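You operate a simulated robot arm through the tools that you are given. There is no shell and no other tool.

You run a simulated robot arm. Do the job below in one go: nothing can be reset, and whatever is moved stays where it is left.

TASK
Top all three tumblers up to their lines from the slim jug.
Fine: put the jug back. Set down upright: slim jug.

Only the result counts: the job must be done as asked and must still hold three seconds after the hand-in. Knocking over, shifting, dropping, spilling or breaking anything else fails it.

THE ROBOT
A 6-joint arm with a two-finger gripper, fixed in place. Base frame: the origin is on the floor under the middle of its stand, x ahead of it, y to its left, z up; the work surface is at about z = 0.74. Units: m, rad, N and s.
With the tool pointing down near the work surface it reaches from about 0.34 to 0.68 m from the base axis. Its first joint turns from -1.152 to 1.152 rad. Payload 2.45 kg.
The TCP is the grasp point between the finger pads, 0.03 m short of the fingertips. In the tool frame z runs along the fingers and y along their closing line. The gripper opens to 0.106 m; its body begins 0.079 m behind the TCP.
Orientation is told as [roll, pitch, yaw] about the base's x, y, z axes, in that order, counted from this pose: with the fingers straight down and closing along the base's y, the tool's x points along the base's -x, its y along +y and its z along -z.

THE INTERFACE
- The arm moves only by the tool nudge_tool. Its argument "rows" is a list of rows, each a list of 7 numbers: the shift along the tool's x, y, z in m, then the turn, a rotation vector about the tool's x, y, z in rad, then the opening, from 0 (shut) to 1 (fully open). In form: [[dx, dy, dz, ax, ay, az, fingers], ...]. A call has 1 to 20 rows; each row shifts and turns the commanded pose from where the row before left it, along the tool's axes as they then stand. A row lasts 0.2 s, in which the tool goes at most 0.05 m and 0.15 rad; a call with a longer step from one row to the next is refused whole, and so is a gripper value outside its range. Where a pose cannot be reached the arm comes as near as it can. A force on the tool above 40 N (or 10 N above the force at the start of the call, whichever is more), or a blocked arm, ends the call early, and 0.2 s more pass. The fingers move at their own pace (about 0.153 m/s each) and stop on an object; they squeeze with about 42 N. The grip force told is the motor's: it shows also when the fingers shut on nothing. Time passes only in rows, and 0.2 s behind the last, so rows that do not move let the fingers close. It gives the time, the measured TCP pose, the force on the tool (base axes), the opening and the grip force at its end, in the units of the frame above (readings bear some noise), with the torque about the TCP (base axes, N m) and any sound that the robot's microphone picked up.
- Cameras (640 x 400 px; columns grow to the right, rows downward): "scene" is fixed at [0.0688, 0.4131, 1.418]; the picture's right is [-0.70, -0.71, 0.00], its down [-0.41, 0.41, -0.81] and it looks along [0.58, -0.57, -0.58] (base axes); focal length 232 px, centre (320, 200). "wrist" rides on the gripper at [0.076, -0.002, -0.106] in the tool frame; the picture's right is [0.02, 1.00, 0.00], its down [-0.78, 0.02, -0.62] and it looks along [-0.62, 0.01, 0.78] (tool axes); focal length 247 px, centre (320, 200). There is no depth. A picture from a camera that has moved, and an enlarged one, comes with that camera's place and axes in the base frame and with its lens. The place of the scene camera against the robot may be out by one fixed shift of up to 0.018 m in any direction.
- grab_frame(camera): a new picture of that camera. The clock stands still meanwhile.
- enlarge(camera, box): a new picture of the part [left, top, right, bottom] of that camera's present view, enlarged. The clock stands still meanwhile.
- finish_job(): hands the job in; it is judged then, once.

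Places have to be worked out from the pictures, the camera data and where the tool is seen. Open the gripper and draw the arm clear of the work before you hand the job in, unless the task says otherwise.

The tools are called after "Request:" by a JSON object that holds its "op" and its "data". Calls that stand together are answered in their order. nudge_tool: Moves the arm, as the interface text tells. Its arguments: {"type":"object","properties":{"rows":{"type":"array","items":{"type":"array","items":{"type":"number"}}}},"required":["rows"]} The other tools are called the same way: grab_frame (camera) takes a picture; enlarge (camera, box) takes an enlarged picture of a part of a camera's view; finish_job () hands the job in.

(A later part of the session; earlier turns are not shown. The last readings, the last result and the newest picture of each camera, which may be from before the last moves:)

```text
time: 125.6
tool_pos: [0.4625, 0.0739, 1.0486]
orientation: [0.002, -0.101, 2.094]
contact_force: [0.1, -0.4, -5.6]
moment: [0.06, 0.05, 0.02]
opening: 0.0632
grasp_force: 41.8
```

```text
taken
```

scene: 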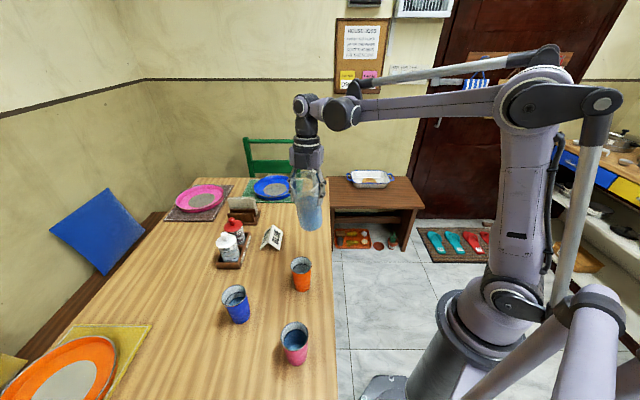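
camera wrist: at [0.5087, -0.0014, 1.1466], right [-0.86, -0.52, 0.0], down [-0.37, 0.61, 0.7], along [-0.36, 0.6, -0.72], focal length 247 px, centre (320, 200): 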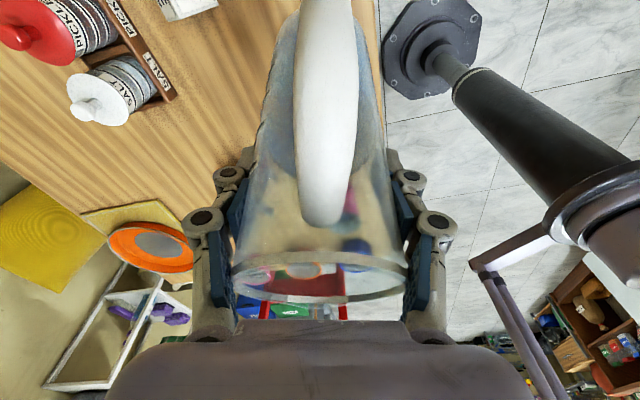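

Orange and the scene camera both have a clear view. I tilt to about 54° at height, since the jug now pours only from about 61°, then back off slightly and lower to just above the orange tumbler.

Request:
{"op": "nudge_tool", "data": {"rows": [[0, 0, 0, 0, 0.05, 0, 0], [0, 0, 0, 0, 0.1, 0, 0], [0, 0, 0, 0, 0.1, 0, 0], [0, 0, 0, 0, 0.1, 0, 0], [0, 0, 0, 0, 0.1, 0, 0], [0, 0, 0, 0, 0.1, 0, 0], [0, 0, 0, 0, 0.1, 0, 0], [0, 0, 0, 0, 0.05, 0, 0], [0.007, -0.0025, 0.0048, 0, 0, 0, 0], [-0.0082, 0, 0.0119, 0, 0, 0, 0], [-0.0082, 0, 0.0119, 0, 0, 0, 0], [-0.0082, 0, 0.0119, 0, 0, 0, 0], [-0.0082, 0, 0.0119, 0, 0, 0, 0], [-0.0082, 0, 0.0119, 0, 0, 0, 0], [-0.0082, 0, 0.0119, 0, 0, 0, 0], [-0.0082, 0, 0.0119, 0, 0, 0, 0], [-0.0041, 0, 0.006, 0, 0, 0, 0], [0, 0, 0, 0, 0, 0, 0]]}}

Request:
{"op": "enlarge", "data": {"camera": "wrist", "box": [220, 200, 420, 340]}}

Request:
{"op": "grab_frame", "data": {"camera": "scene"}}

```text
time: 129.4
tool_pos: [0.4679, 0.0658, 0.9379]
orientation: [0.002, 0.6, 2.092]
contact_force: [0.5, 0.6, -4.8]
moment: [0.2, 0.14, 0.02]
opening: 0.0631
grasp_force: 42.0
```

```text
2.86 times, centred on (320, 270) of wrist
camera zoom: at [0.4716, 0.0641, 1.0692], right [-0.86, -0.51, 0.01], down [-0.51, 0.86, 0.07], along [-0.05, 0.06, -1.0], focal length 706 px, centre (320, 0)
```

zoom: 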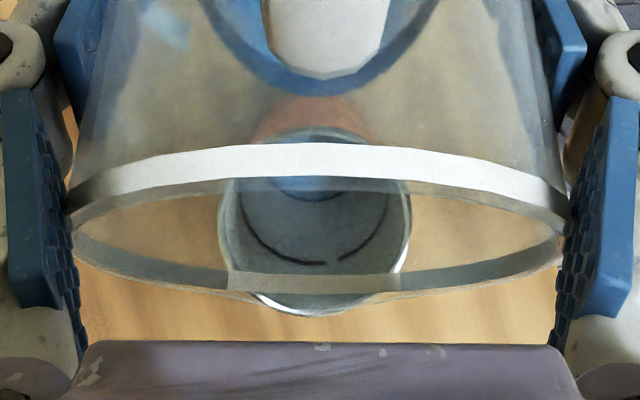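

```text
taken
```

scene: 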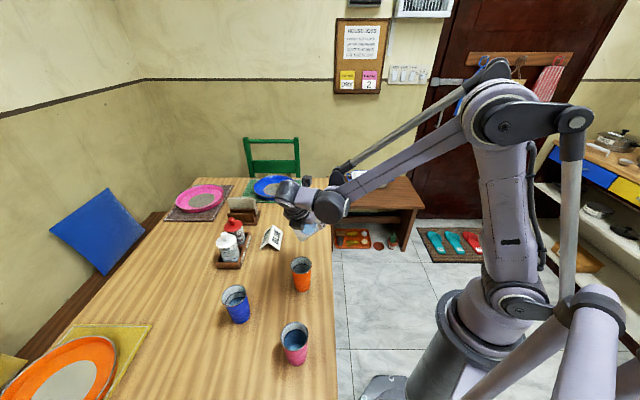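

Alignment over the orange tumbler is good, with the spout 8 mm behind centre. I lower another 2.5 cm and tilt to just short of the last pour angle.

Request:
{"op": "nudge_tool", "data": {"rows": [[-0.007, 0, 0.0103, 0, 0, 0, 0], [-0.0071, 0, 0.0103, 0, 0, 0, 0], [0, 0, 0, 0, 0.04, 0, 0], [0, 0, 0, 0, 0.04, 0, 0], [0, 0, 0, 0, 0.02, 0, 0], [0, 0, 0, 0, 0, 0, 0], [0, 0, 0, 0, 0, 0, 0]]}}

Request:
{"op": "enlarge", "data": {"camera": "wrist", "box": [260, 225, 400, 325]}}

Request:
{"op": "enlarge", "data": {"camera": "scene", "box": [270, 220, 334, 300]}}

```text
time: 131.0
tool_pos: [0.4692, 0.0685, 0.9136]
orientation: [0.002, 0.698, 2.094]
contact_force: [0.1, 0.9, -5.0]
moment: [0.19, 0.1, -0.02]
opening: 0.0632
grasp_force: 41.9
```

```text
4.00 times, centred on (330, 275) of wrist
camera zoom: at [0.4661, 0.0768, 1.0443], right [-0.86, -0.51, 0.01], down [-0.51, 0.86, -0.03], along [0.0, -0.03, -1.0], focal length 988 px, centre (280, -100)
```

zoom: 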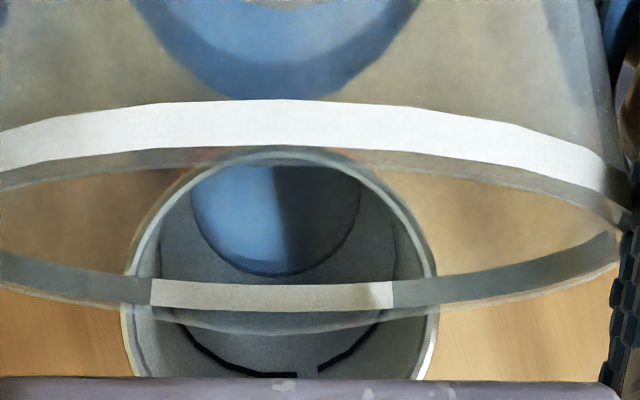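

```text
5.00 times, centred on (302, 260) of scene
camera zoom: at [0.0689, 0.4131, 1.418], right [-0.7, -0.71, 0.0], down [-0.41, 0.41, -0.81], along [0.58, -0.57, -0.58], focal length 1158 px, centre (410, -100)
```

zoom: 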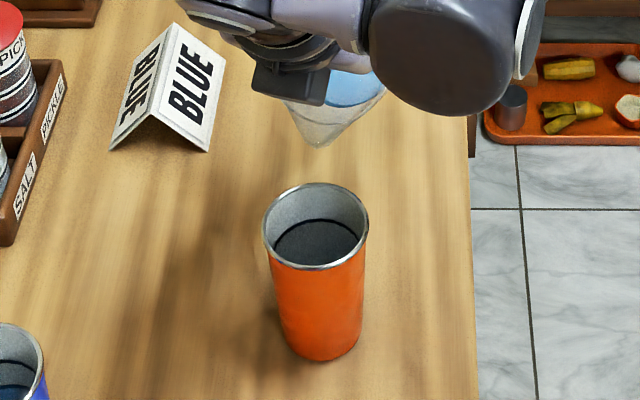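

The scene camera sees both spout and tumbler well here. The spout is 1–2 cm behind the centre, so I move 6 mm forward and start tilting in small steps.

Request:
{"op": "nudge_tool", "data": {"rows": [[-0.0046, 0, -0.0039, 0, 0, 0, 0], [0, 0, 0, 0, 0.015, 0, 0], [0, 0, 0, 0, 0, 0, 0]]}}

Request:
{"op": "enlarge", "data": {"camera": "scene", "box": [280, 235, 328, 295]}}

Request:
{"op": "enlarge", "data": {"camera": "wrist", "box": [260, 225, 400, 325]}}

```text
time: 131.8
tool_pos: [0.4673, 0.0727, 0.9145]
orientation: [0.002, 0.714, 2.092]
contact_force: [0.2, -0.7, -4.6]
moment: [0.19, 0.14, -0.02]
opening: 0.0632
grasp_force: 41.9
```

```text
6.67 times, centred on (304, 265) of scene
camera zoom: at [0.0689, 0.4131, 1.418], right [-0.7, -0.71, 0.0], down [-0.41, 0.41, -0.81], along [0.58, -0.57, -0.58], focal length 1544 px, centre (427, -233)
```

zoom: 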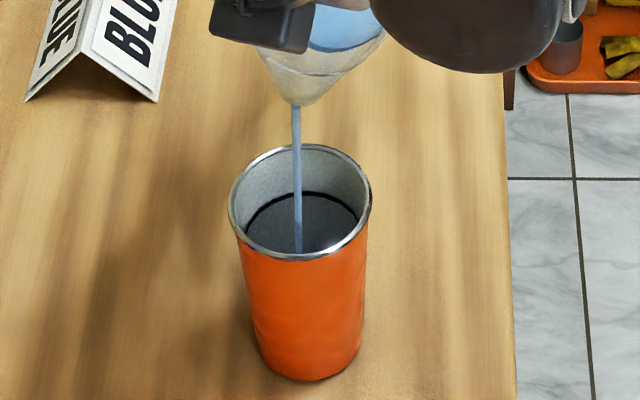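

```text
4.00 times, centred on (330, 275) of wrist
camera zoom: at [0.462, 0.0836, 1.0452], right [-0.86, -0.51, 0.02], down [-0.51, 0.86, -0.04], along [0.01, -0.04, -1.0], focal length 988 px, centre (280, -100)
```

zoom: 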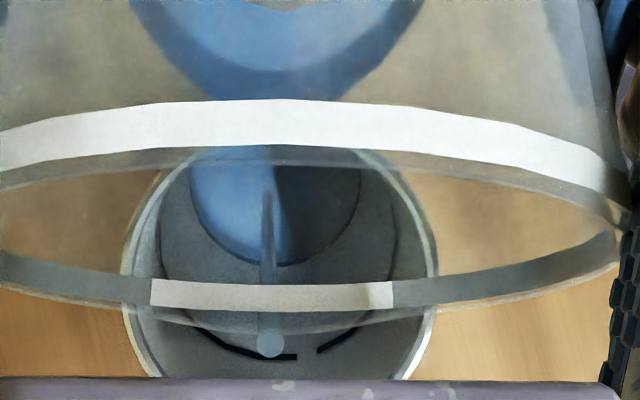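

The stream falls into the middle of the orange tumbler. I continue with small tilt steps and check the level in both views.

Request:
{"op": "nudge_tool", "data": {"rows": [[0.0014, 0, -0.0015, 0, 0.015, 0, 0], [0, 0, 0, 0, 0, 0, 0], [0.0014, 0, -0.0015, 0, 0.015, 0, 0], [0, 0, 0, 0, 0, 0, 0], [0, 0, 0, 0, 0, 0, 0]]}}

Request:
{"op": "enlarge", "data": {"camera": "scene", "box": [280, 235, 328, 295]}}

Request:
{"op": "enlarge", "data": {"camera": "wrist", "box": [260, 225, 400, 325]}}

```text
time: 133.0
tool_pos: [0.4666, 0.0726, 0.9206]
orientation: [0.0, 0.745, 2.093]
contact_force: [-0.8, 0.7, -4.5]
moment: [0.17, 0.13, 0.04]
opening: 0.0634
grasp_force: 42.1
```

```text
6.67 times, centred on (304, 265) of scene
camera zoom: at [0.0689, 0.4131, 1.418], right [-0.7, -0.71, 0.0], down [-0.41, 0.41, -0.81], along [0.58, -0.57, -0.58], focal length 1544 px, centre (427, -233)
```

zoom: 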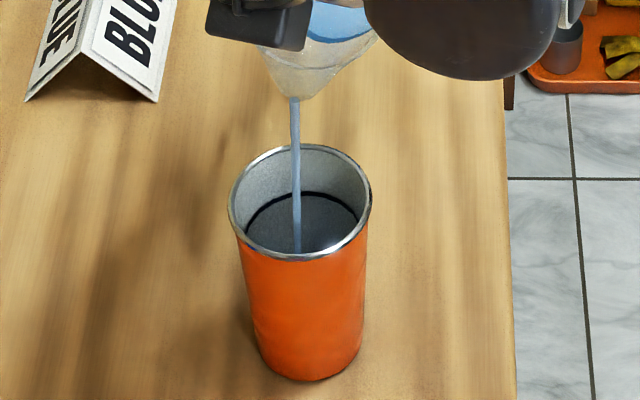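

```text
4.00 times, centred on (330, 275) of wrist
camera zoom: at [0.4608, 0.0871, 1.0499], right [-0.86, -0.51, 0.02], down [-0.51, 0.86, -0.07], along [0.02, -0.07, -1.0], focal length 988 px, centre (280, -100)
```

zoom: 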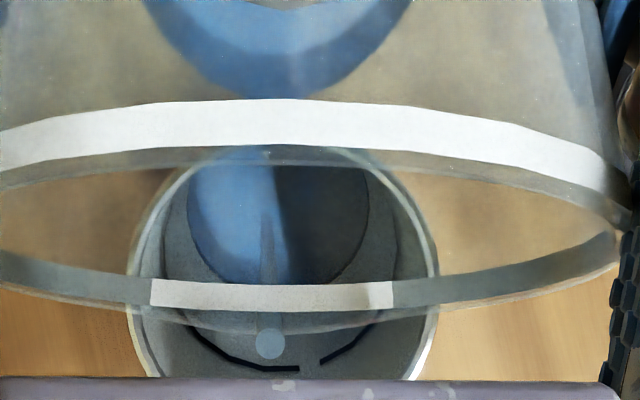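

Still flowing, and there is plenty of room to the line. I continue with another 0.03 rad and let it drain.

Request:
{"op": "nudge_tool", "data": {"rows": [[0.0014, 0, -0.0015, 0, 0.015, 0, 0], [0, 0, 0, 0, 0, 0, 0], [0.0014, 0, -0.0015, 0, 0.015, 0, 0], [0, 0, 0, 0, 0, 0, 0], [0, 0, 0, 0, 0, 0, 0]]}}

Request:
{"op": "enlarge", "data": {"camera": "scene", "box": [280, 235, 328, 295]}}

Request:
{"op": "enlarge", "data": {"camera": "wrist", "box": [260, 225, 400, 325]}}

```text
time: 134.2
tool_pos: [0.4659, 0.0733, 0.9223]
orientation: [0.004, 0.774, 2.091]
contact_force: [-0.5, 0.2, -3.5]
moment: [0.12, 0.07, -0.02]
opening: 0.0632
grasp_force: 41.7
```

```text
6.67 times, centred on (304, 265) of scene
camera zoom: at [0.0689, 0.4131, 1.418], right [-0.7, -0.71, 0.0], down [-0.41, 0.41, -0.81], along [0.58, -0.57, -0.58], focal length 1544 px, centre (427, -233)
```

zoom: 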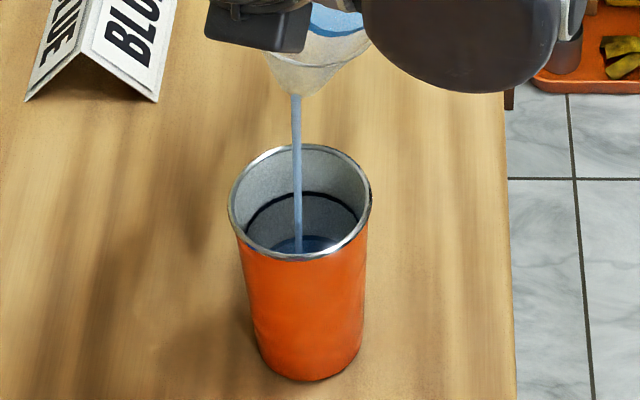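

```text
4.00 times, centred on (330, 275) of wrist
camera zoom: at [0.4582, 0.0905, 1.053], right [-0.86, -0.51, 0.02], down [-0.51, 0.85, -0.1], along [0.04, -0.1, -0.99], focal length 988 px, centre (280, -100)
```

zoom: 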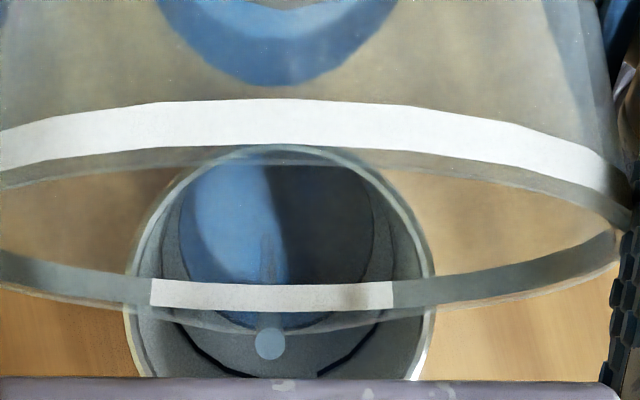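

About 2 cm below the line and still flowing. I hold the tilt and let the flow settle before adding more.

Request:
{"op": "nudge_tool", "data": {"rows": [[0, 0, 0, 0, 0, 0, 0], [0, 0, 0, 0, 0, 0, 0]]}}

Request:
{"op": "enlarge", "data": {"camera": "scene", "box": [280, 235, 328, 295]}}

Request:
{"op": "enlarge", "data": {"camera": "wrist", "box": [260, 225, 400, 325]}}

```text
time: 134.8
tool_pos: [0.4669, 0.0736, 0.9231]
orientation: [0.002, 0.774, 2.092]
contact_force: [0.2, 0.0, -4.9]
moment: [0.16, 0.13, 0.02]
opening: 0.0629
grasp_force: 41.9
```

```text
6.67 times, centred on (304, 265) of scene
camera zoom: at [0.0689, 0.4131, 1.418], right [-0.7, -0.71, 0.0], down [-0.41, 0.41, -0.81], along [0.58, -0.57, -0.58], focal length 1544 px, centre (427, -233)
```

zoom: 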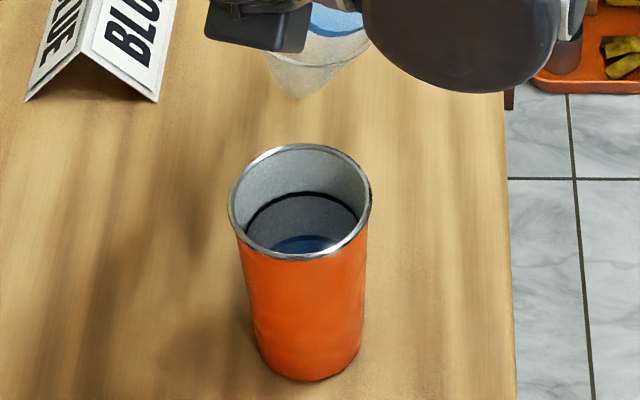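

```text
4.00 times, centred on (330, 275) of wrist
camera zoom: at [0.4582, 0.0905, 1.053], right [-0.86, -0.51, 0.02], down [-0.51, 0.85, -0.1], along [0.04, -0.1, -0.99], focal length 988 px, centre (280, -100)
```

zoom: 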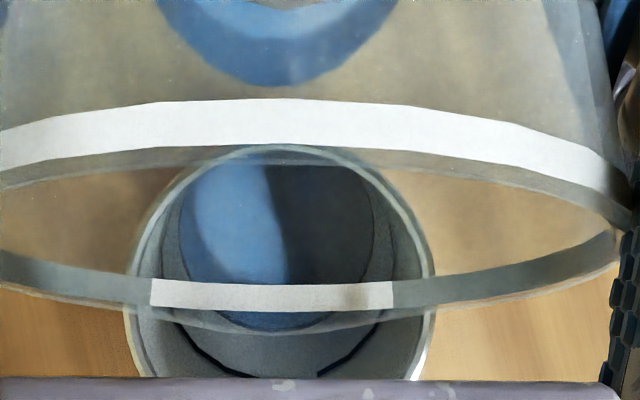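

It settles with about 2.2 cm to go. I add 0.02 rad, let it settle, and measure the rise per step.

Request:
{"op": "nudge_tool", "data": {"rows": [[0.0014, 0, -0.0014, 0, 0.01, 0, 0], [0, 0, 0, 0, 0.01, 0, 0], [0, 0, 0, 0, 0, 0, 0], [0, 0, 0, 0, 0, 0, 0], [0, 0, 0, 0, 0, 0, 0]]}}

Request:
{"op": "enlarge", "data": {"camera": "scene", "box": [280, 235, 328, 295]}}

Request:
{"op": "enlarge", "data": {"camera": "wrist", "box": [260, 225, 400, 325]}}

```text
time: 136.0
tool_pos: [0.466, 0.0731, 0.9246]
orientation: [0.002, 0.794, 2.092]
contact_force: [0.1, 0.8, -4.4]
moment: [0.23, 0.04, 0.01]
opening: 0.0632
grasp_force: 41.9
```

```text
6.67 times, centred on (304, 265) of scene
camera zoom: at [0.0689, 0.4131, 1.418], right [-0.7, -0.71, 0.0], down [-0.41, 0.41, -0.81], along [0.58, -0.57, -0.58], focal length 1544 px, centre (427, -233)
```

zoom: 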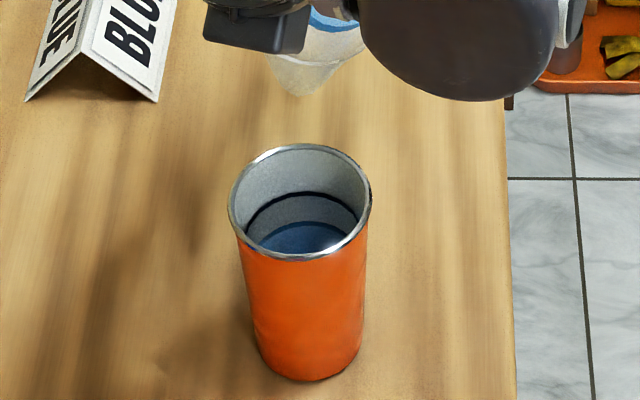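

```text
4.00 times, centred on (330, 275) of wrist
camera zoom: at [0.4574, 0.0926, 1.0545], right [-0.86, -0.51, 0.02], down [-0.51, 0.85, -0.12], along [0.05, -0.11, -0.99], focal length 988 px, centre (280, -100)
```

zoom: 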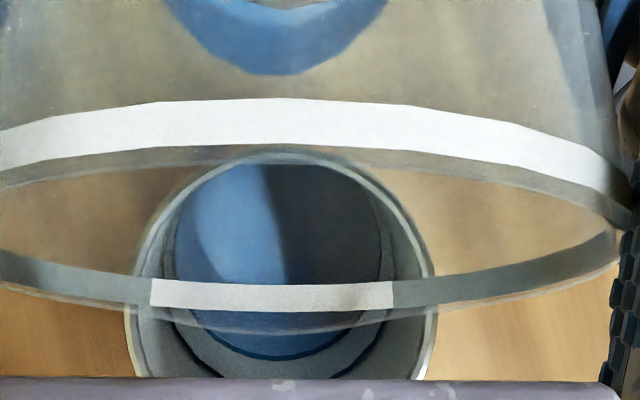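

It rose about a third of the gap for 0.02 rad. I add 0.025 rad more and let it settle.

Request:
{"op": "nudge_tool", "data": {"rows": [[0.0014, 0, -0.0014, 0, 0.0125, 0, 0], [0, 0, 0, 0, 0.0125, 0, 0], [0, 0, 0, 0, 0, 0, 0], [0, 0, 0, 0, 0, 0, 0], [0, 0, 0, 0, 0, 0, 0]]}}

Request:
{"op": "enlarge", "data": {"camera": "scene", "box": [284, 248, 316, 288]}}

Request:
{"op": "enlarge", "data": {"camera": "wrist", "box": [260, 225, 400, 325]}}

```text
time: 137.2
tool_pos: [0.4664, 0.073, 0.9268]
orientation: [0.0, 0.818, 2.093]
contact_force: [0.7, 0.0, -4.5]
moment: [0.14, 0.08, -0.01]
opening: 0.0633
grasp_force: 42.2
```

```text
10.00 times, centred on (300, 268) of scene
camera zoom: at [0.0689, 0.4131, 1.418], right [-0.7, -0.71, 0.0], down [-0.41, 0.41, -0.81], along [0.58, -0.57, -0.58], focal length 2317 px, centre (520, -480)
```

zoom: 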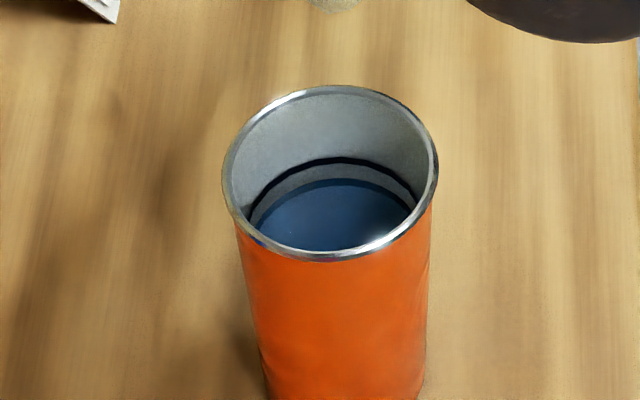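

```text
4.00 times, centred on (330, 275) of wrist
camera zoom: at [0.4554, 0.0953, 1.0554], right [-0.86, -0.51, 0.02], down [-0.51, 0.85, -0.15], along [0.06, -0.13, -0.99], focal length 988 px, centre (280, -100)
```

zoom: 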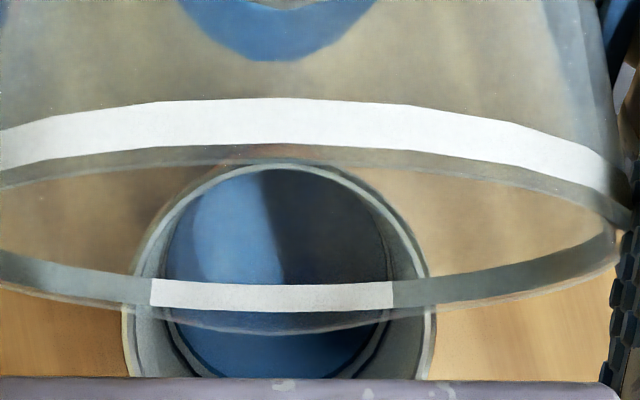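

About 7 mm to go by the scene view. I add 0.012 rad.

Request:
{"op": "nudge_tool", "data": {"rows": [[0, 0, 0, 0, 0.006, 0, 0], [0, 0, 0, 0, 0.006, 0, 0], [0, 0, 0, 0, 0, 0, 0], [0, 0, 0, 0, 0, 0, 0], [0, 0, 0, 0, 0, 0, 0]]}}

Request:
{"op": "enlarge", "data": {"camera": "scene", "box": [284, 248, 316, 288]}}

```text
time: 138.4
tool_pos: [0.4663, 0.0734, 0.9259]
orientation: [0.001, 0.831, 2.094]
contact_force: [1.0, -1.1, -3.4]
moment: [0.16, 0.06, -0.02]
opening: 0.0633
grasp_force: 41.9
```

```text
10.00 times, centred on (300, 268) of scene
camera zoom: at [0.0689, 0.4131, 1.418], right [-0.7, -0.71, 0.0], down [-0.41, 0.41, -0.81], along [0.58, -0.57, -0.58], focal length 2317 px, centre (520, -480)
```

zoom: 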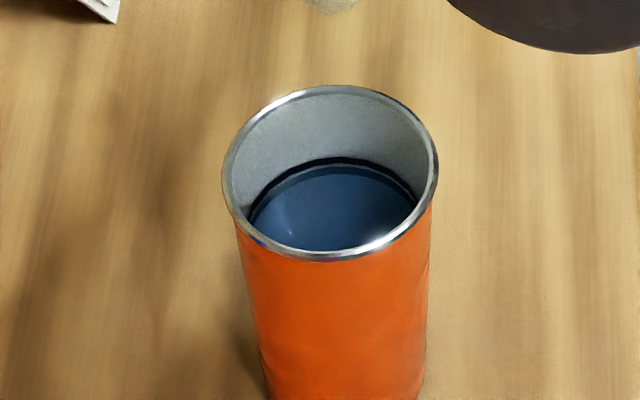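

Nearly there. I zoom right in on the far wall to read the remaining gap.

Request:
{"op": "enlarge", "data": {"camera": "scene", "box": [294, 258, 310, 270]}}

Request:
{"op": "enlarge", "data": {"camera": "wrist", "box": [295, 295, 335, 320]}}

```text
16.00 times, centred on (302, 264) of scene
camera zoom: at [0.0689, 0.4131, 1.418], right [-0.7, -0.71, 0.0], down [-0.41, 0.41, -0.81], along [0.58, -0.57, -0.58], focal length 3706 px, centre (608, -824)
```

zoom: 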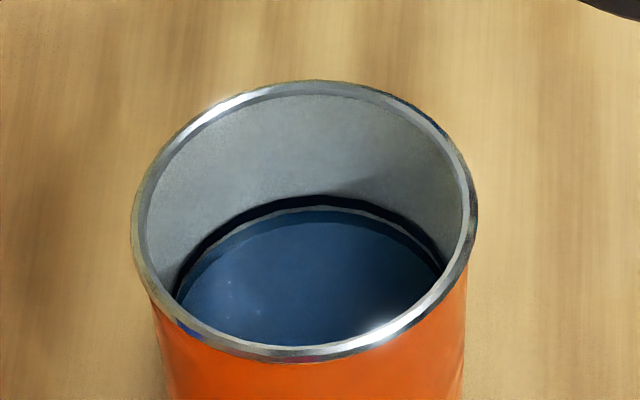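

```text
16.00 times, centred on (315, 308) of wrist
camera zoom: at [0.4554, 0.097, 1.0552], right [-0.86, -0.51, 0.02], down [-0.51, 0.85, -0.16], along [0.07, -0.14, -0.99], focal length 3952 px, centre (400, -1520)
```

zoom: 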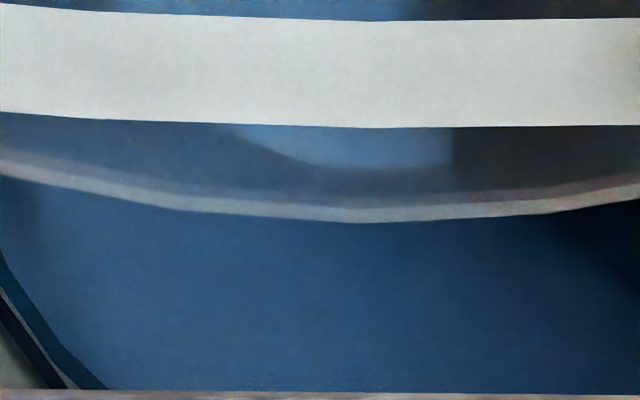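

Only a hair of grey is left under the line. I add 0.005 rad to bring the surface onto the line.

Request:
{"op": "nudge_tool", "data": {"rows": [[0, 0, 0, 0, 0.005, 0, 0], [0, 0, 0, 0, 0, 0, 0], [0, 0, 0, 0, 0, 0, 0], [0, 0, 0, 0, 0, 0, 0]]}}

Request:
{"op": "enlarge", "data": {"camera": "scene", "box": [294, 258, 310, 270]}}

```text
time: 139.4
tool_pos: [0.4668, 0.0734, 0.9275]
orientation: [0.001, 0.835, 2.093]
contact_force: [0.2, 0.9, -3.9]
moment: [0.09, 0.11, 0.0]
opening: 0.0634
grasp_force: 42.5
```

```text
16.00 times, centred on (302, 264) of scene
camera zoom: at [0.0689, 0.4131, 1.418], right [-0.7, -0.71, 0.0], down [-0.41, 0.41, -0.81], along [0.58, -0.57, -0.58], focal length 3706 px, centre (608, -824)
```

zoom: 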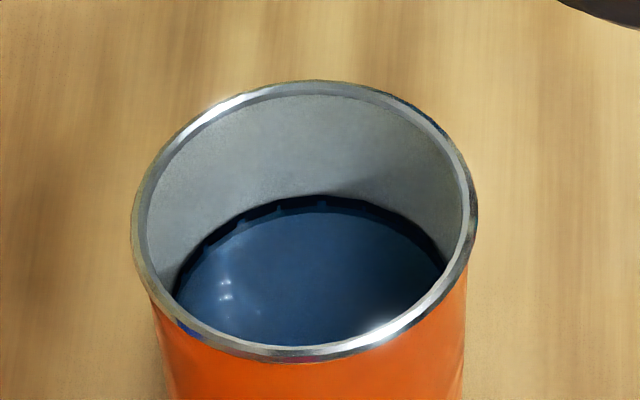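

Orange is on its line. I tilt back a little, raise the jug, and carry it across to the blue tumbler's spot at the same yaw.

Request:
{"op": "nudge_tool", "data": {"rows": [[0, 0, 0, 0, -0.05, 0, 0], [0, 0, 0, 0, -0.05, 0, 0], [0.005, 0, -0.0056, 0, 0, 0, 0], [0.01, 0, -0.0111, 0, 0, 0, 0], [0.01, 0, -0.0111, 0, 0, 0, 0], [0.01, 0, -0.0111, 0, 0, 0, 0], [0.01, 0, -0.0111, 0, 0, 0, 0], [0.01, 0, -0.0111, 0, 0, 0, 0], [0.01, 0, -0.0111, 0, 0, 0, 0], [0.01, 0, -0.0111, 0, 0, 0, 0], [0.005, 0, -0.0056, 0, 0, 0, 0], [0, 0, 0, 0, 0, 0, 0]]}}

Request:
{"op": "nudge_tool", "data": {"rows": [[-0.0052, -0.0069, -0.0047, 0, 0, 0, 0], [-0.0104, -0.0137, -0.0094, 0, 0, 0, 0], [-0.0104, -0.0137, -0.0094, 0, 0, 0, 0], [-0.0104, -0.0137, -0.0094, 0, 0, 0, 0], [-0.0104, -0.0137, -0.0094, 0, 0, 0, 0], [-0.0104, -0.0137, -0.0094, 0, 0, 0, 0], [-0.0104, -0.0137, -0.0094, 0, 0, 0, 0], [-0.0104, -0.0137, -0.0094, 0, 0, 0, 0], [-0.0104, -0.0137, -0.0094, 0, 0, 0, 0], [-0.0104, -0.0137, -0.0094, 0, 0, 0, 0], [-0.0052, -0.0069, -0.0047, 0, 0, 0, 0], [0, 0, 0, 0, 0, 0, 0]]}}

Request:
{"op": "grab_frame", "data": {"camera": "wrist"}}

Request:
{"op": "grab_frame", "data": {"camera": "scene"}}

```text
time: 142.0
tool_pos: [0.466, 0.0734, 1.0442]
orientation: [0.001, 0.734, 2.092]
contact_force: [0.0, 0.3, -3.5]
moment: [0.18, 0.07, -0.02]
opening: 0.063
grasp_force: 41.7
```

```text
time: 144.6
tool_pos: [0.5157, 0.2648, 1.0464]
orientation: [0.002, 0.735, 2.092]
contact_force: [-0.2, -0.3, -3.8]
moment: [0.17, 0.09, -0.01]
opening: 0.0631
grasp_force: 42.0
```

```text
taken
camera wrist: at [0.5098, 0.2779, 1.1763], right [-0.86, -0.51, 0.02], down [-0.51, 0.86, -0.06], along [0.02, -0.06, -1.0], focal length 247 px, centre (320, 200)
```

wrist: 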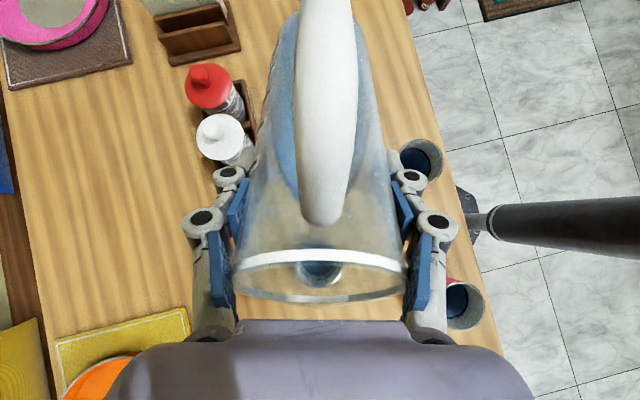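

```text
taken
```

scene: 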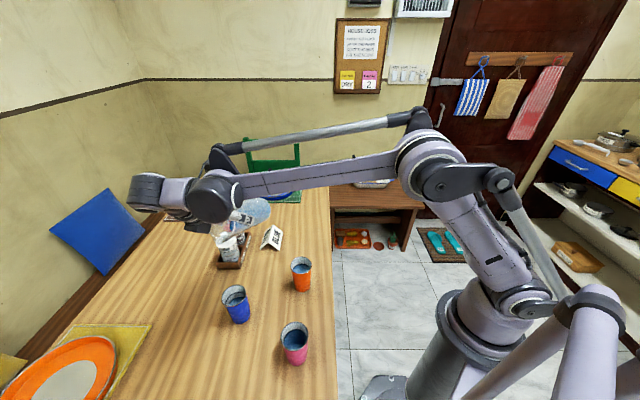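

Blue is now seen through the jug mouth and nothing is in the way. I lower 12 cm towards it.

Request:
{"op": "nudge_tool", "data": {"rows": [[-0.005, 0, 0.0056, 0, 0, 0, 0], [-0.01006, 0, 0.01113, 0, 0, 0, 0], [-0.01006, 0, 0.01113, 0, 0, 0, 0], [-0.01006, 0, 0.01113, 0, 0, 0, 0], [-0.01006, 0, 0.01113, 0, 0, 0, 0], [-0.01006, 0, 0.01113, 0, 0, 0, 0], [-0.01006, 0, 0.01113, 0, 0, 0, 0], [-0.01006, 0, 0.01113, 0, 0, 0, 0], [-0.005, 0, 0.0056, 0, 0, 0, 0], [0, 0, 0, 0, 0, 0, 0]]}}

Request:
{"op": "enlarge", "data": {"camera": "wrist", "box": [260, 225, 400, 325]}}

Request:
{"op": "enlarge", "data": {"camera": "scene", "box": [200, 250, 264, 330]}}

```text
time: 146.8
tool_pos: [0.5148, 0.2661, 0.9259]
orientation: [0.002, 0.735, 2.092]
contact_force: [-0.3, 0.8, -4.1]
moment: [0.14, 0.08, 0.03]
opening: 0.0631
grasp_force: 42.1
```

```text
4.00 times, centred on (330, 275) of wrist
camera zoom: at [0.5088, 0.2782, 1.0561], right [-0.86, -0.51, 0.02], down [-0.51, 0.86, -0.06], along [0.02, -0.06, -1.0], focal length 988 px, centre (280, -100)
```

zoom: 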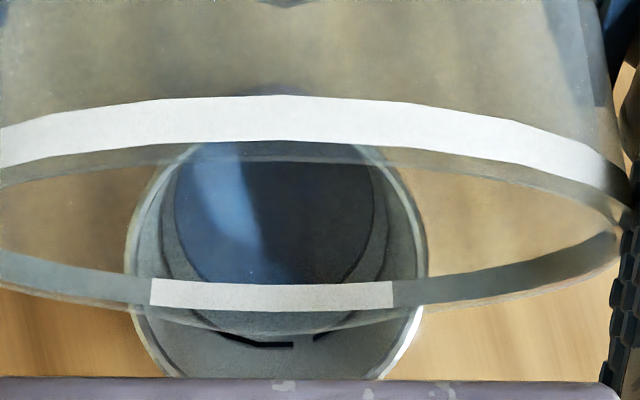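

```text
5.00 times, centred on (232, 290) of scene
camera zoom: at [0.0689, 0.4132, 1.418], right [-0.7, -0.71, 0.0], down [-0.41, 0.41, -0.81], along [0.58, -0.57, -0.58], focal length 1158 px, centre (760, -250)
```

zoom: 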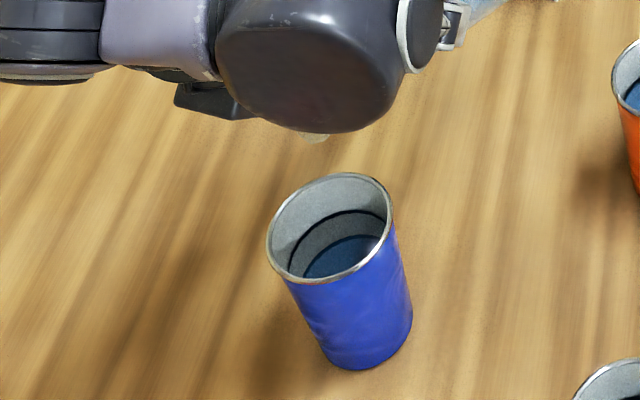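

Both views are clear and the spout is about 1 cm behind blue's centre. I move 4 mm forward, lower 8 mm, and tilt to just short of the last pour angle.

Request:
{"op": "nudge_tool", "data": {"rows": [[-0.0084, 0, 0.0032, 0, 0, 0, 0], [0, 0, 0, 0, 0.045, 0, 0], [0, 0, 0, 0, 0.04, 0, 0], [0, 0, 0, 0, 0, 0, 0], [0, 0, 0, 0, 0, 0, 0]]}}

Request:
{"op": "enlarge", "data": {"camera": "scene", "box": [208, 262, 256, 312]}}

Request:
{"op": "enlarge", "data": {"camera": "wrist", "box": [260, 225, 400, 325]}}

```text
time: 148.0
tool_pos: [0.512, 0.2683, 0.9178]
orientation: [0.001, 0.821, 2.092]
contact_force: [0.1, 0.4, -3.2]
moment: [0.15, 0.09, 0.02]
opening: 0.0632
grasp_force: 41.5
```

```text
8.00 times, centred on (232, 287) of scene
camera zoom: at [0.0689, 0.4132, 1.418], right [-0.7, -0.71, 0.0], down [-0.41, 0.41, -0.81], along [0.58, -0.57, -0.58], focal length 1853 px, centre (1024, -496)
```

zoom: 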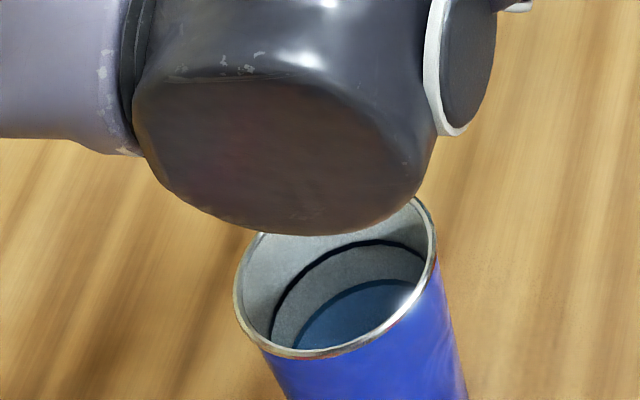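

```text
4.00 times, centred on (330, 275) of wrist
camera zoom: at [0.5018, 0.2914, 1.0462], right [-0.86, -0.51, 0.02], down [-0.51, 0.85, -0.15], along [0.06, -0.14, -0.99], focal length 988 px, centre (280, -100)
```

zoom: 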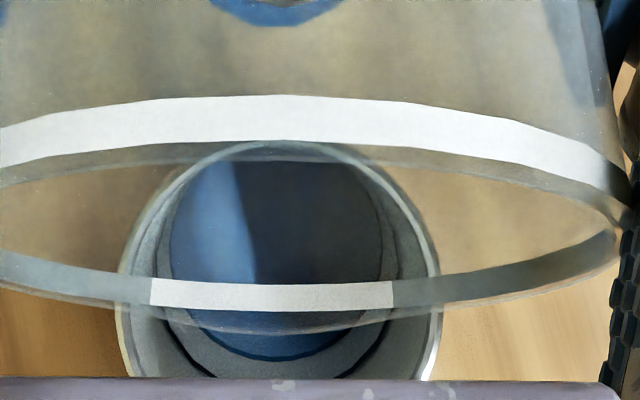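

Blue has about 1.4 cm to go. I tilt in small steps; flow should start around 0.835 rad of tool tilt.

Request:
{"op": "nudge_tool", "data": {"rows": [[0, 0, 0, 0, 0.01, 0, 0], [0, 0, 0, 0, 0.01, 0, 0], [0, 0, 0, 0, 0, 0, 0]]}}

Request:
{"op": "enlarge", "data": {"camera": "scene", "box": [208, 262, 256, 312]}}

Request:
{"op": "enlarge", "data": {"camera": "wrist", "box": [260, 225, 400, 325]}}

```text
time: 148.8
tool_pos: [0.5122, 0.267, 0.9178]
orientation: [0.0, 0.841, 2.096]
contact_force: [0.6, -0.1, -3.1]
moment: [0.17, 0.08, 0.02]
opening: 0.0634
grasp_force: 41.6
```

```text
8.00 times, centred on (232, 287) of scene
camera zoom: at [0.0689, 0.4132, 1.418], right [-0.7, -0.71, 0.0], down [-0.41, 0.41, -0.81], along [0.58, -0.57, -0.58], focal length 1853 px, centre (1024, -496)
```

zoom: 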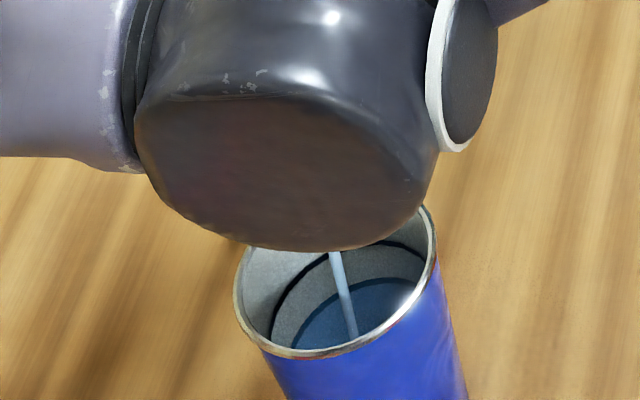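

```text
4.00 times, centred on (330, 275) of wrist
camera zoom: at [0.5, 0.2925, 1.0461], right [-0.86, -0.51, 0.02], down [-0.51, 0.85, -0.17], along [0.07, -0.15, -0.99], focal length 988 px, centre (280, -100)
```

zoom: 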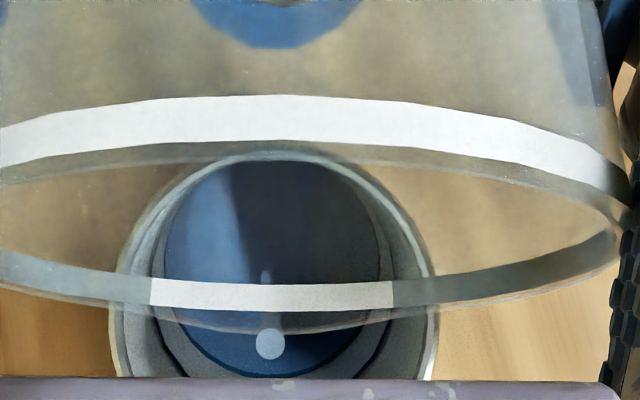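

The stream falls inside the blue tumbler. I let it settle and read the gap.

Request:
{"op": "nudge_tool", "data": {"rows": [[0, 0, 0, 0, 0, 0, 0], [0, 0, 0, 0, 0, 0, 0]]}}

Request:
{"op": "enlarge", "data": {"camera": "scene", "box": [224, 284, 256, 309]}}

Request:
{"op": "enlarge", "data": {"camera": "wrist", "box": [290, 285, 370, 322]}}

```text
time: 149.4
tool_pos: [0.5126, 0.2677, 0.9177]
orientation: [0.003, 0.841, 2.092]
contact_force: [0.4, 0.3, -3.3]
moment: [0.17, 0.13, 0.0]
opening: 0.0634
grasp_force: 42.3
```

```text
16.00 times, centred on (240, 296) of scene
camera zoom: at [0.0689, 0.4132, 1.418], right [-0.7, -0.71, 0.0], down [-0.41, 0.41, -0.81], along [0.58, -0.57, -0.58], focal length 3706 px, centre (1600, -1344)
```

zoom: 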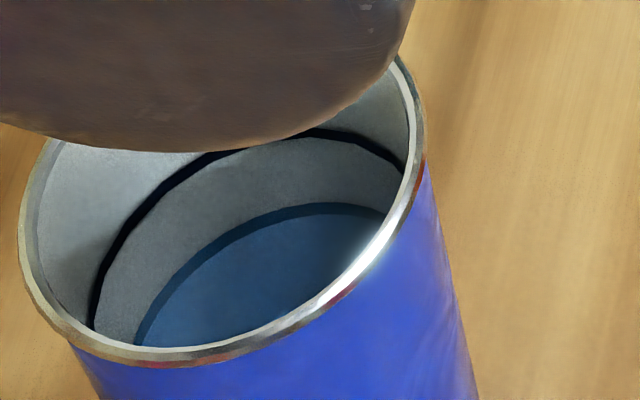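

```text
8.00 times, centred on (330, 304) of wrist
camera zoom: at [0.5001, 0.2924, 1.0461], right [-0.86, -0.51, 0.02], down [-0.51, 0.85, -0.17], along [0.07, -0.15, -0.99], focal length 1976 px, centre (240, -628)
```

zoom: 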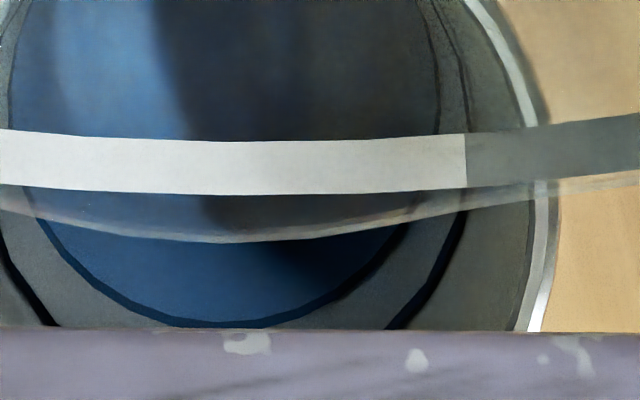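

About 1.3 cm remain. I add 0.02 rad.

Request:
{"op": "nudge_tool", "data": {"rows": [[0, 0, 0, 0, 0.01, 0, 0], [0, 0, 0, 0, 0.01, 0, 0], [0, 0, 0, 0, 0, 0, 0], [0, 0, 0, 0, 0, 0, 0], [0, 0, 0, 0, 0, 0, 0]]}}

Request:
{"op": "enlarge", "data": {"camera": "scene", "box": [224, 284, 256, 309]}}

Request:
{"op": "enlarge", "data": {"camera": "wrist", "box": [290, 285, 370, 322]}}

```text
time: 150.6
tool_pos: [0.5128, 0.2688, 0.9185]
orientation: [0.002, 0.861, 2.091]
contact_force: [-0.1, 0.9, -3.9]
moment: [0.14, 0.04, -0.01]
opening: 0.0634
grasp_force: 41.9
```

```text
16.00 times, centred on (240, 296) of scene
camera zoom: at [0.0689, 0.4132, 1.418], right [-0.7, -0.71, 0.0], down [-0.41, 0.41, -0.81], along [0.58, -0.57, -0.58], focal length 3706 px, centre (1600, -1344)
```

zoom: 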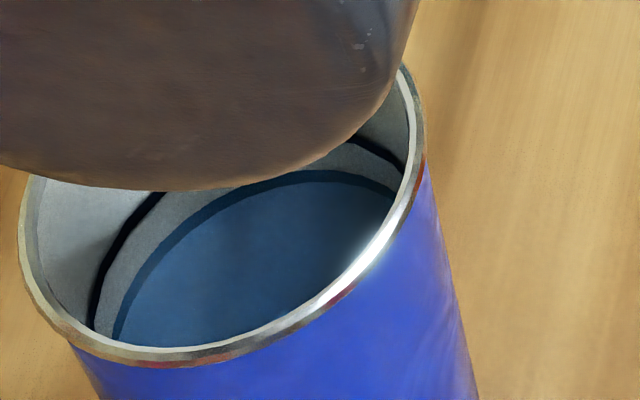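

```text
8.00 times, centred on (330, 304) of wrist
camera zoom: at [0.4989, 0.2948, 1.0455], right [-0.86, -0.51, 0.02], down [-0.5, 0.84, -0.19], along [0.08, -0.17, -0.98], focal length 1976 px, centre (240, -628)
```

zoom: 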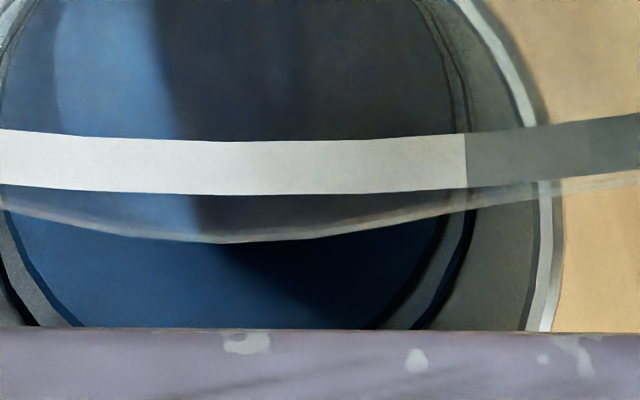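

Half the gap closed. I add 0.012 rad more and check closely.

Request:
{"op": "nudge_tool", "data": {"rows": [[0, 0, 0, 0, 0.006, 0, 0], [0, 0, 0, 0, 0.006, 0, 0], [0, 0, 0, 0, 0, 0, 0], [0, 0, 0, 0, 0, 0, 0], [0, 0, 0, 0, 0, 0, 0]]}}

Request:
{"op": "enlarge", "data": {"camera": "scene", "box": [224, 284, 256, 309]}}

Request:
{"op": "enlarge", "data": {"camera": "wrist", "box": [290, 285, 370, 322]}}

```text
time: 151.8
tool_pos: [0.514, 0.2668, 0.9168]
orientation: [0.002, 0.873, 2.093]
contact_force: [0.6, -0.3, -3.3]
moment: [0.11, 0.1, 0.02]
opening: 0.0632
grasp_force: 42.6
```

```text
16.00 times, centred on (240, 296) of scene
camera zoom: at [0.0689, 0.4132, 1.418], right [-0.7, -0.71, 0.0], down [-0.41, 0.41, -0.81], along [0.58, -0.57, -0.58], focal length 3706 px, centre (1600, -1344)
```

zoom: 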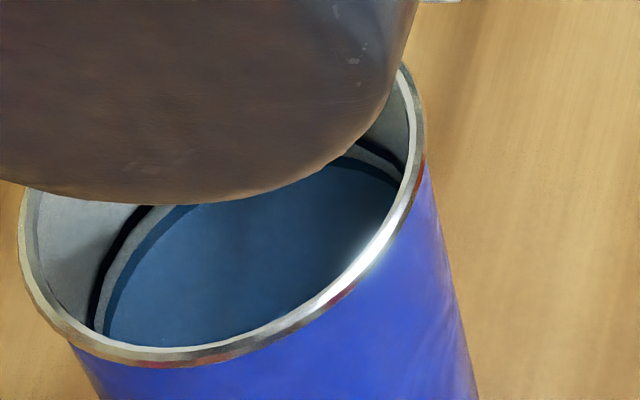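

```text
8.00 times, centred on (330, 304) of wrist
camera zoom: at [0.4995, 0.2954, 1.0448], right [-0.86, -0.51, 0.02], down [-0.5, 0.84, -0.2], along [0.09, -0.18, -0.98], focal length 1976 px, centre (240, -628)
```

zoom: 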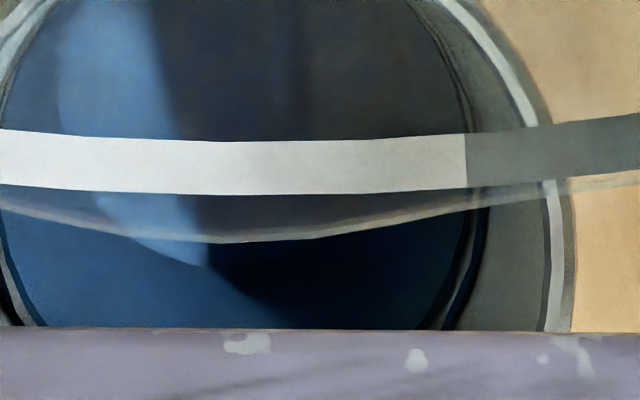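

A thin grey band of roughly 3 mm remains. I add 0.007 rad.

Request:
{"op": "nudge_tool", "data": {"rows": [[0, 0, 0, 0, 0.007, 0, 0], [0, 0, 0, 0, 0, 0, 0], [0, 0, 0, 0, 0, 0, 0], [0, 0, 0, 0, 0, 0, 0]]}}

Request:
{"op": "enlarge", "data": {"camera": "scene", "box": [224, 284, 256, 309]}}

Request:
{"op": "enlarge", "data": {"camera": "wrist", "box": [290, 285, 370, 322]}}

```text
time: 152.8
tool_pos: [0.5137, 0.267, 0.9172]
orientation: [0.004, 0.883, 2.093]
contact_force: [-0.2, -0.1, -2.7]
moment: [0.14, 0.1, 0.01]
opening: 0.0634
grasp_force: 42.0
```

```text
16.00 times, centred on (240, 296) of scene
camera zoom: at [0.0689, 0.4132, 1.418], right [-0.7, -0.71, 0.0], down [-0.41, 0.41, -0.81], along [0.58, -0.57, -0.58], focal length 3706 px, centre (1600, -1344)
```

zoom: 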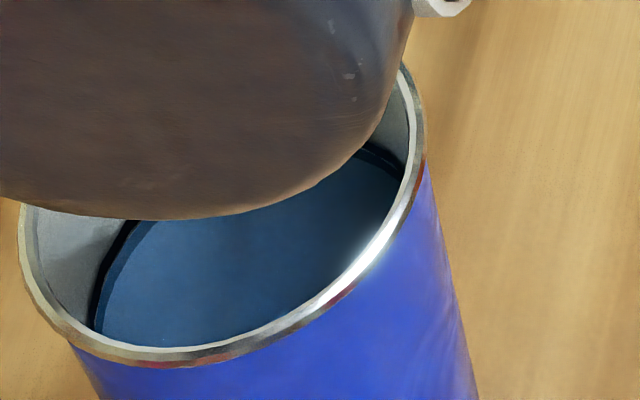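

```text
8.00 times, centred on (330, 304) of wrist
camera zoom: at [0.4988, 0.2966, 1.0449], right [-0.86, -0.51, 0.02], down [-0.5, 0.84, -0.21], along [0.09, -0.19, -0.98], focal length 1976 px, centre (240, -628)
```

zoom: 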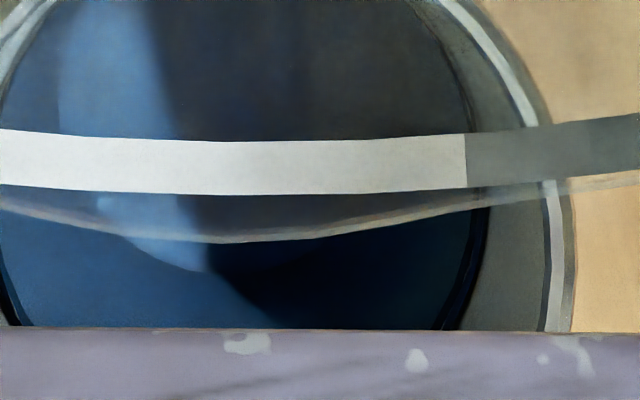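

The water edge now meets the line. I zoom in once more to judge whether it needs a touch more.

Request:
{"op": "enlarge", "data": {"camera": "scene", "box": [226, 294, 238, 304]}}

Request:
{"op": "enlarge", "data": {"camera": "wrist", "box": [340, 305, 356, 317]}}

```text
16.00 times, centred on (232, 299) of scene
camera zoom: at [0.0689, 0.4132, 1.418], right [-0.7, -0.71, 0.0], down [-0.41, 0.41, -0.81], along [0.58, -0.57, -0.58], focal length 3706 px, centre (1728, -1384)
```

zoom: 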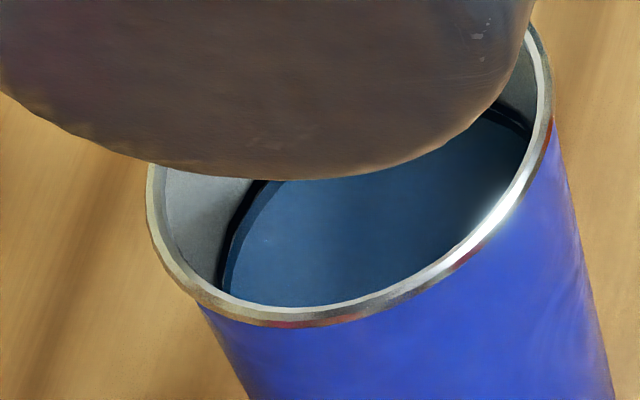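

```text
16.00 times, centred on (348, 311) of wrist
camera zoom: at [0.4988, 0.2966, 1.0449], right [-0.86, -0.51, 0.02], down [-0.5, 0.84, -0.21], along [0.09, -0.19, -0.98], focal length 3952 px, centre (-128, -1576)
```

zoom: 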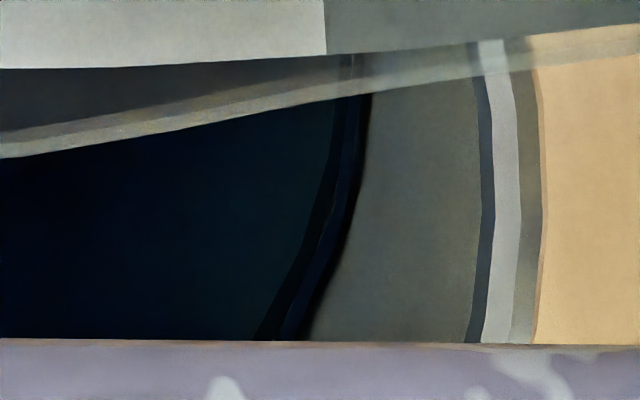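

The water is right at the line's lower edge. One last tiny 0.003 rad brings it onto the line like the other two.

Request:
{"op": "nudge_tool", "data": {"rows": [[0, 0, 0, 0, 0.003, 0, 0], [0, 0, 0, 0, 0, 0, 0], [0, 0, 0, 0, 0, 0, 0], [0, 0, 0, 0, 0, 0, 0]]}}

Request:
{"op": "enlarge", "data": {"camera": "wrist", "box": [340, 305, 356, 317]}}

Request:
{"op": "enlarge", "data": {"camera": "scene", "box": [226, 294, 238, 304]}}

```text
time: 153.8
tool_pos: [0.5137, 0.2666, 0.9181]
orientation: [0.002, 0.883, 2.091]
contact_force: [0.0, -0.2, -3.2]
moment: [0.11, 0.12, 0.01]
opening: 0.0629
grasp_force: 42.2
```

```text
16.00 times, centred on (348, 311) of wrist
camera zoom: at [0.4983, 0.2961, 1.0447], right [-0.86, -0.51, 0.02], down [-0.5, 0.84, -0.21], along [0.09, -0.19, -0.98], focal length 3952 px, centre (-128, -1576)
```

zoom: 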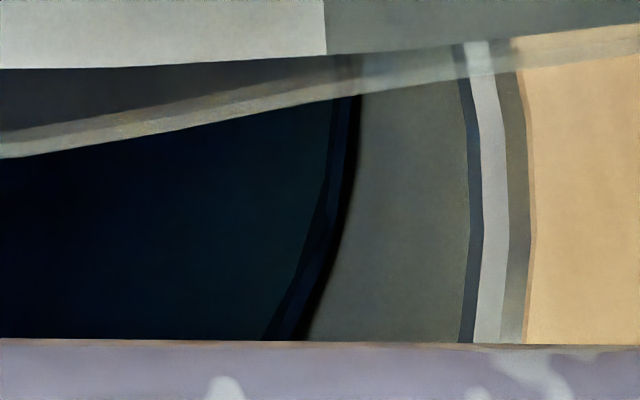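

```text
16.00 times, centred on (232, 299) of scene
camera zoom: at [0.0689, 0.4132, 1.418], right [-0.7, -0.71, 0.0], down [-0.41, 0.41, -0.81], along [0.58, -0.57, -0.58], focal length 3706 px, centre (1728, -1384)
```

zoom: 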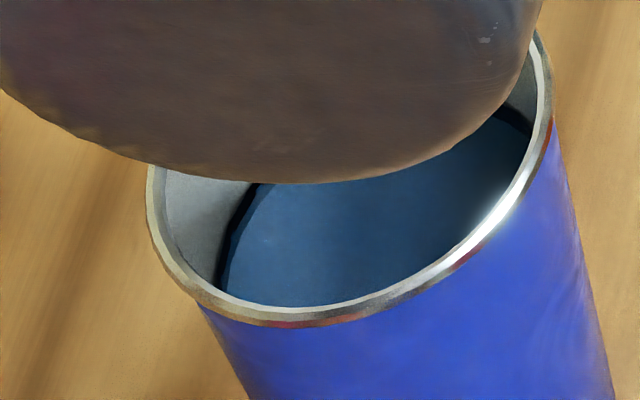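

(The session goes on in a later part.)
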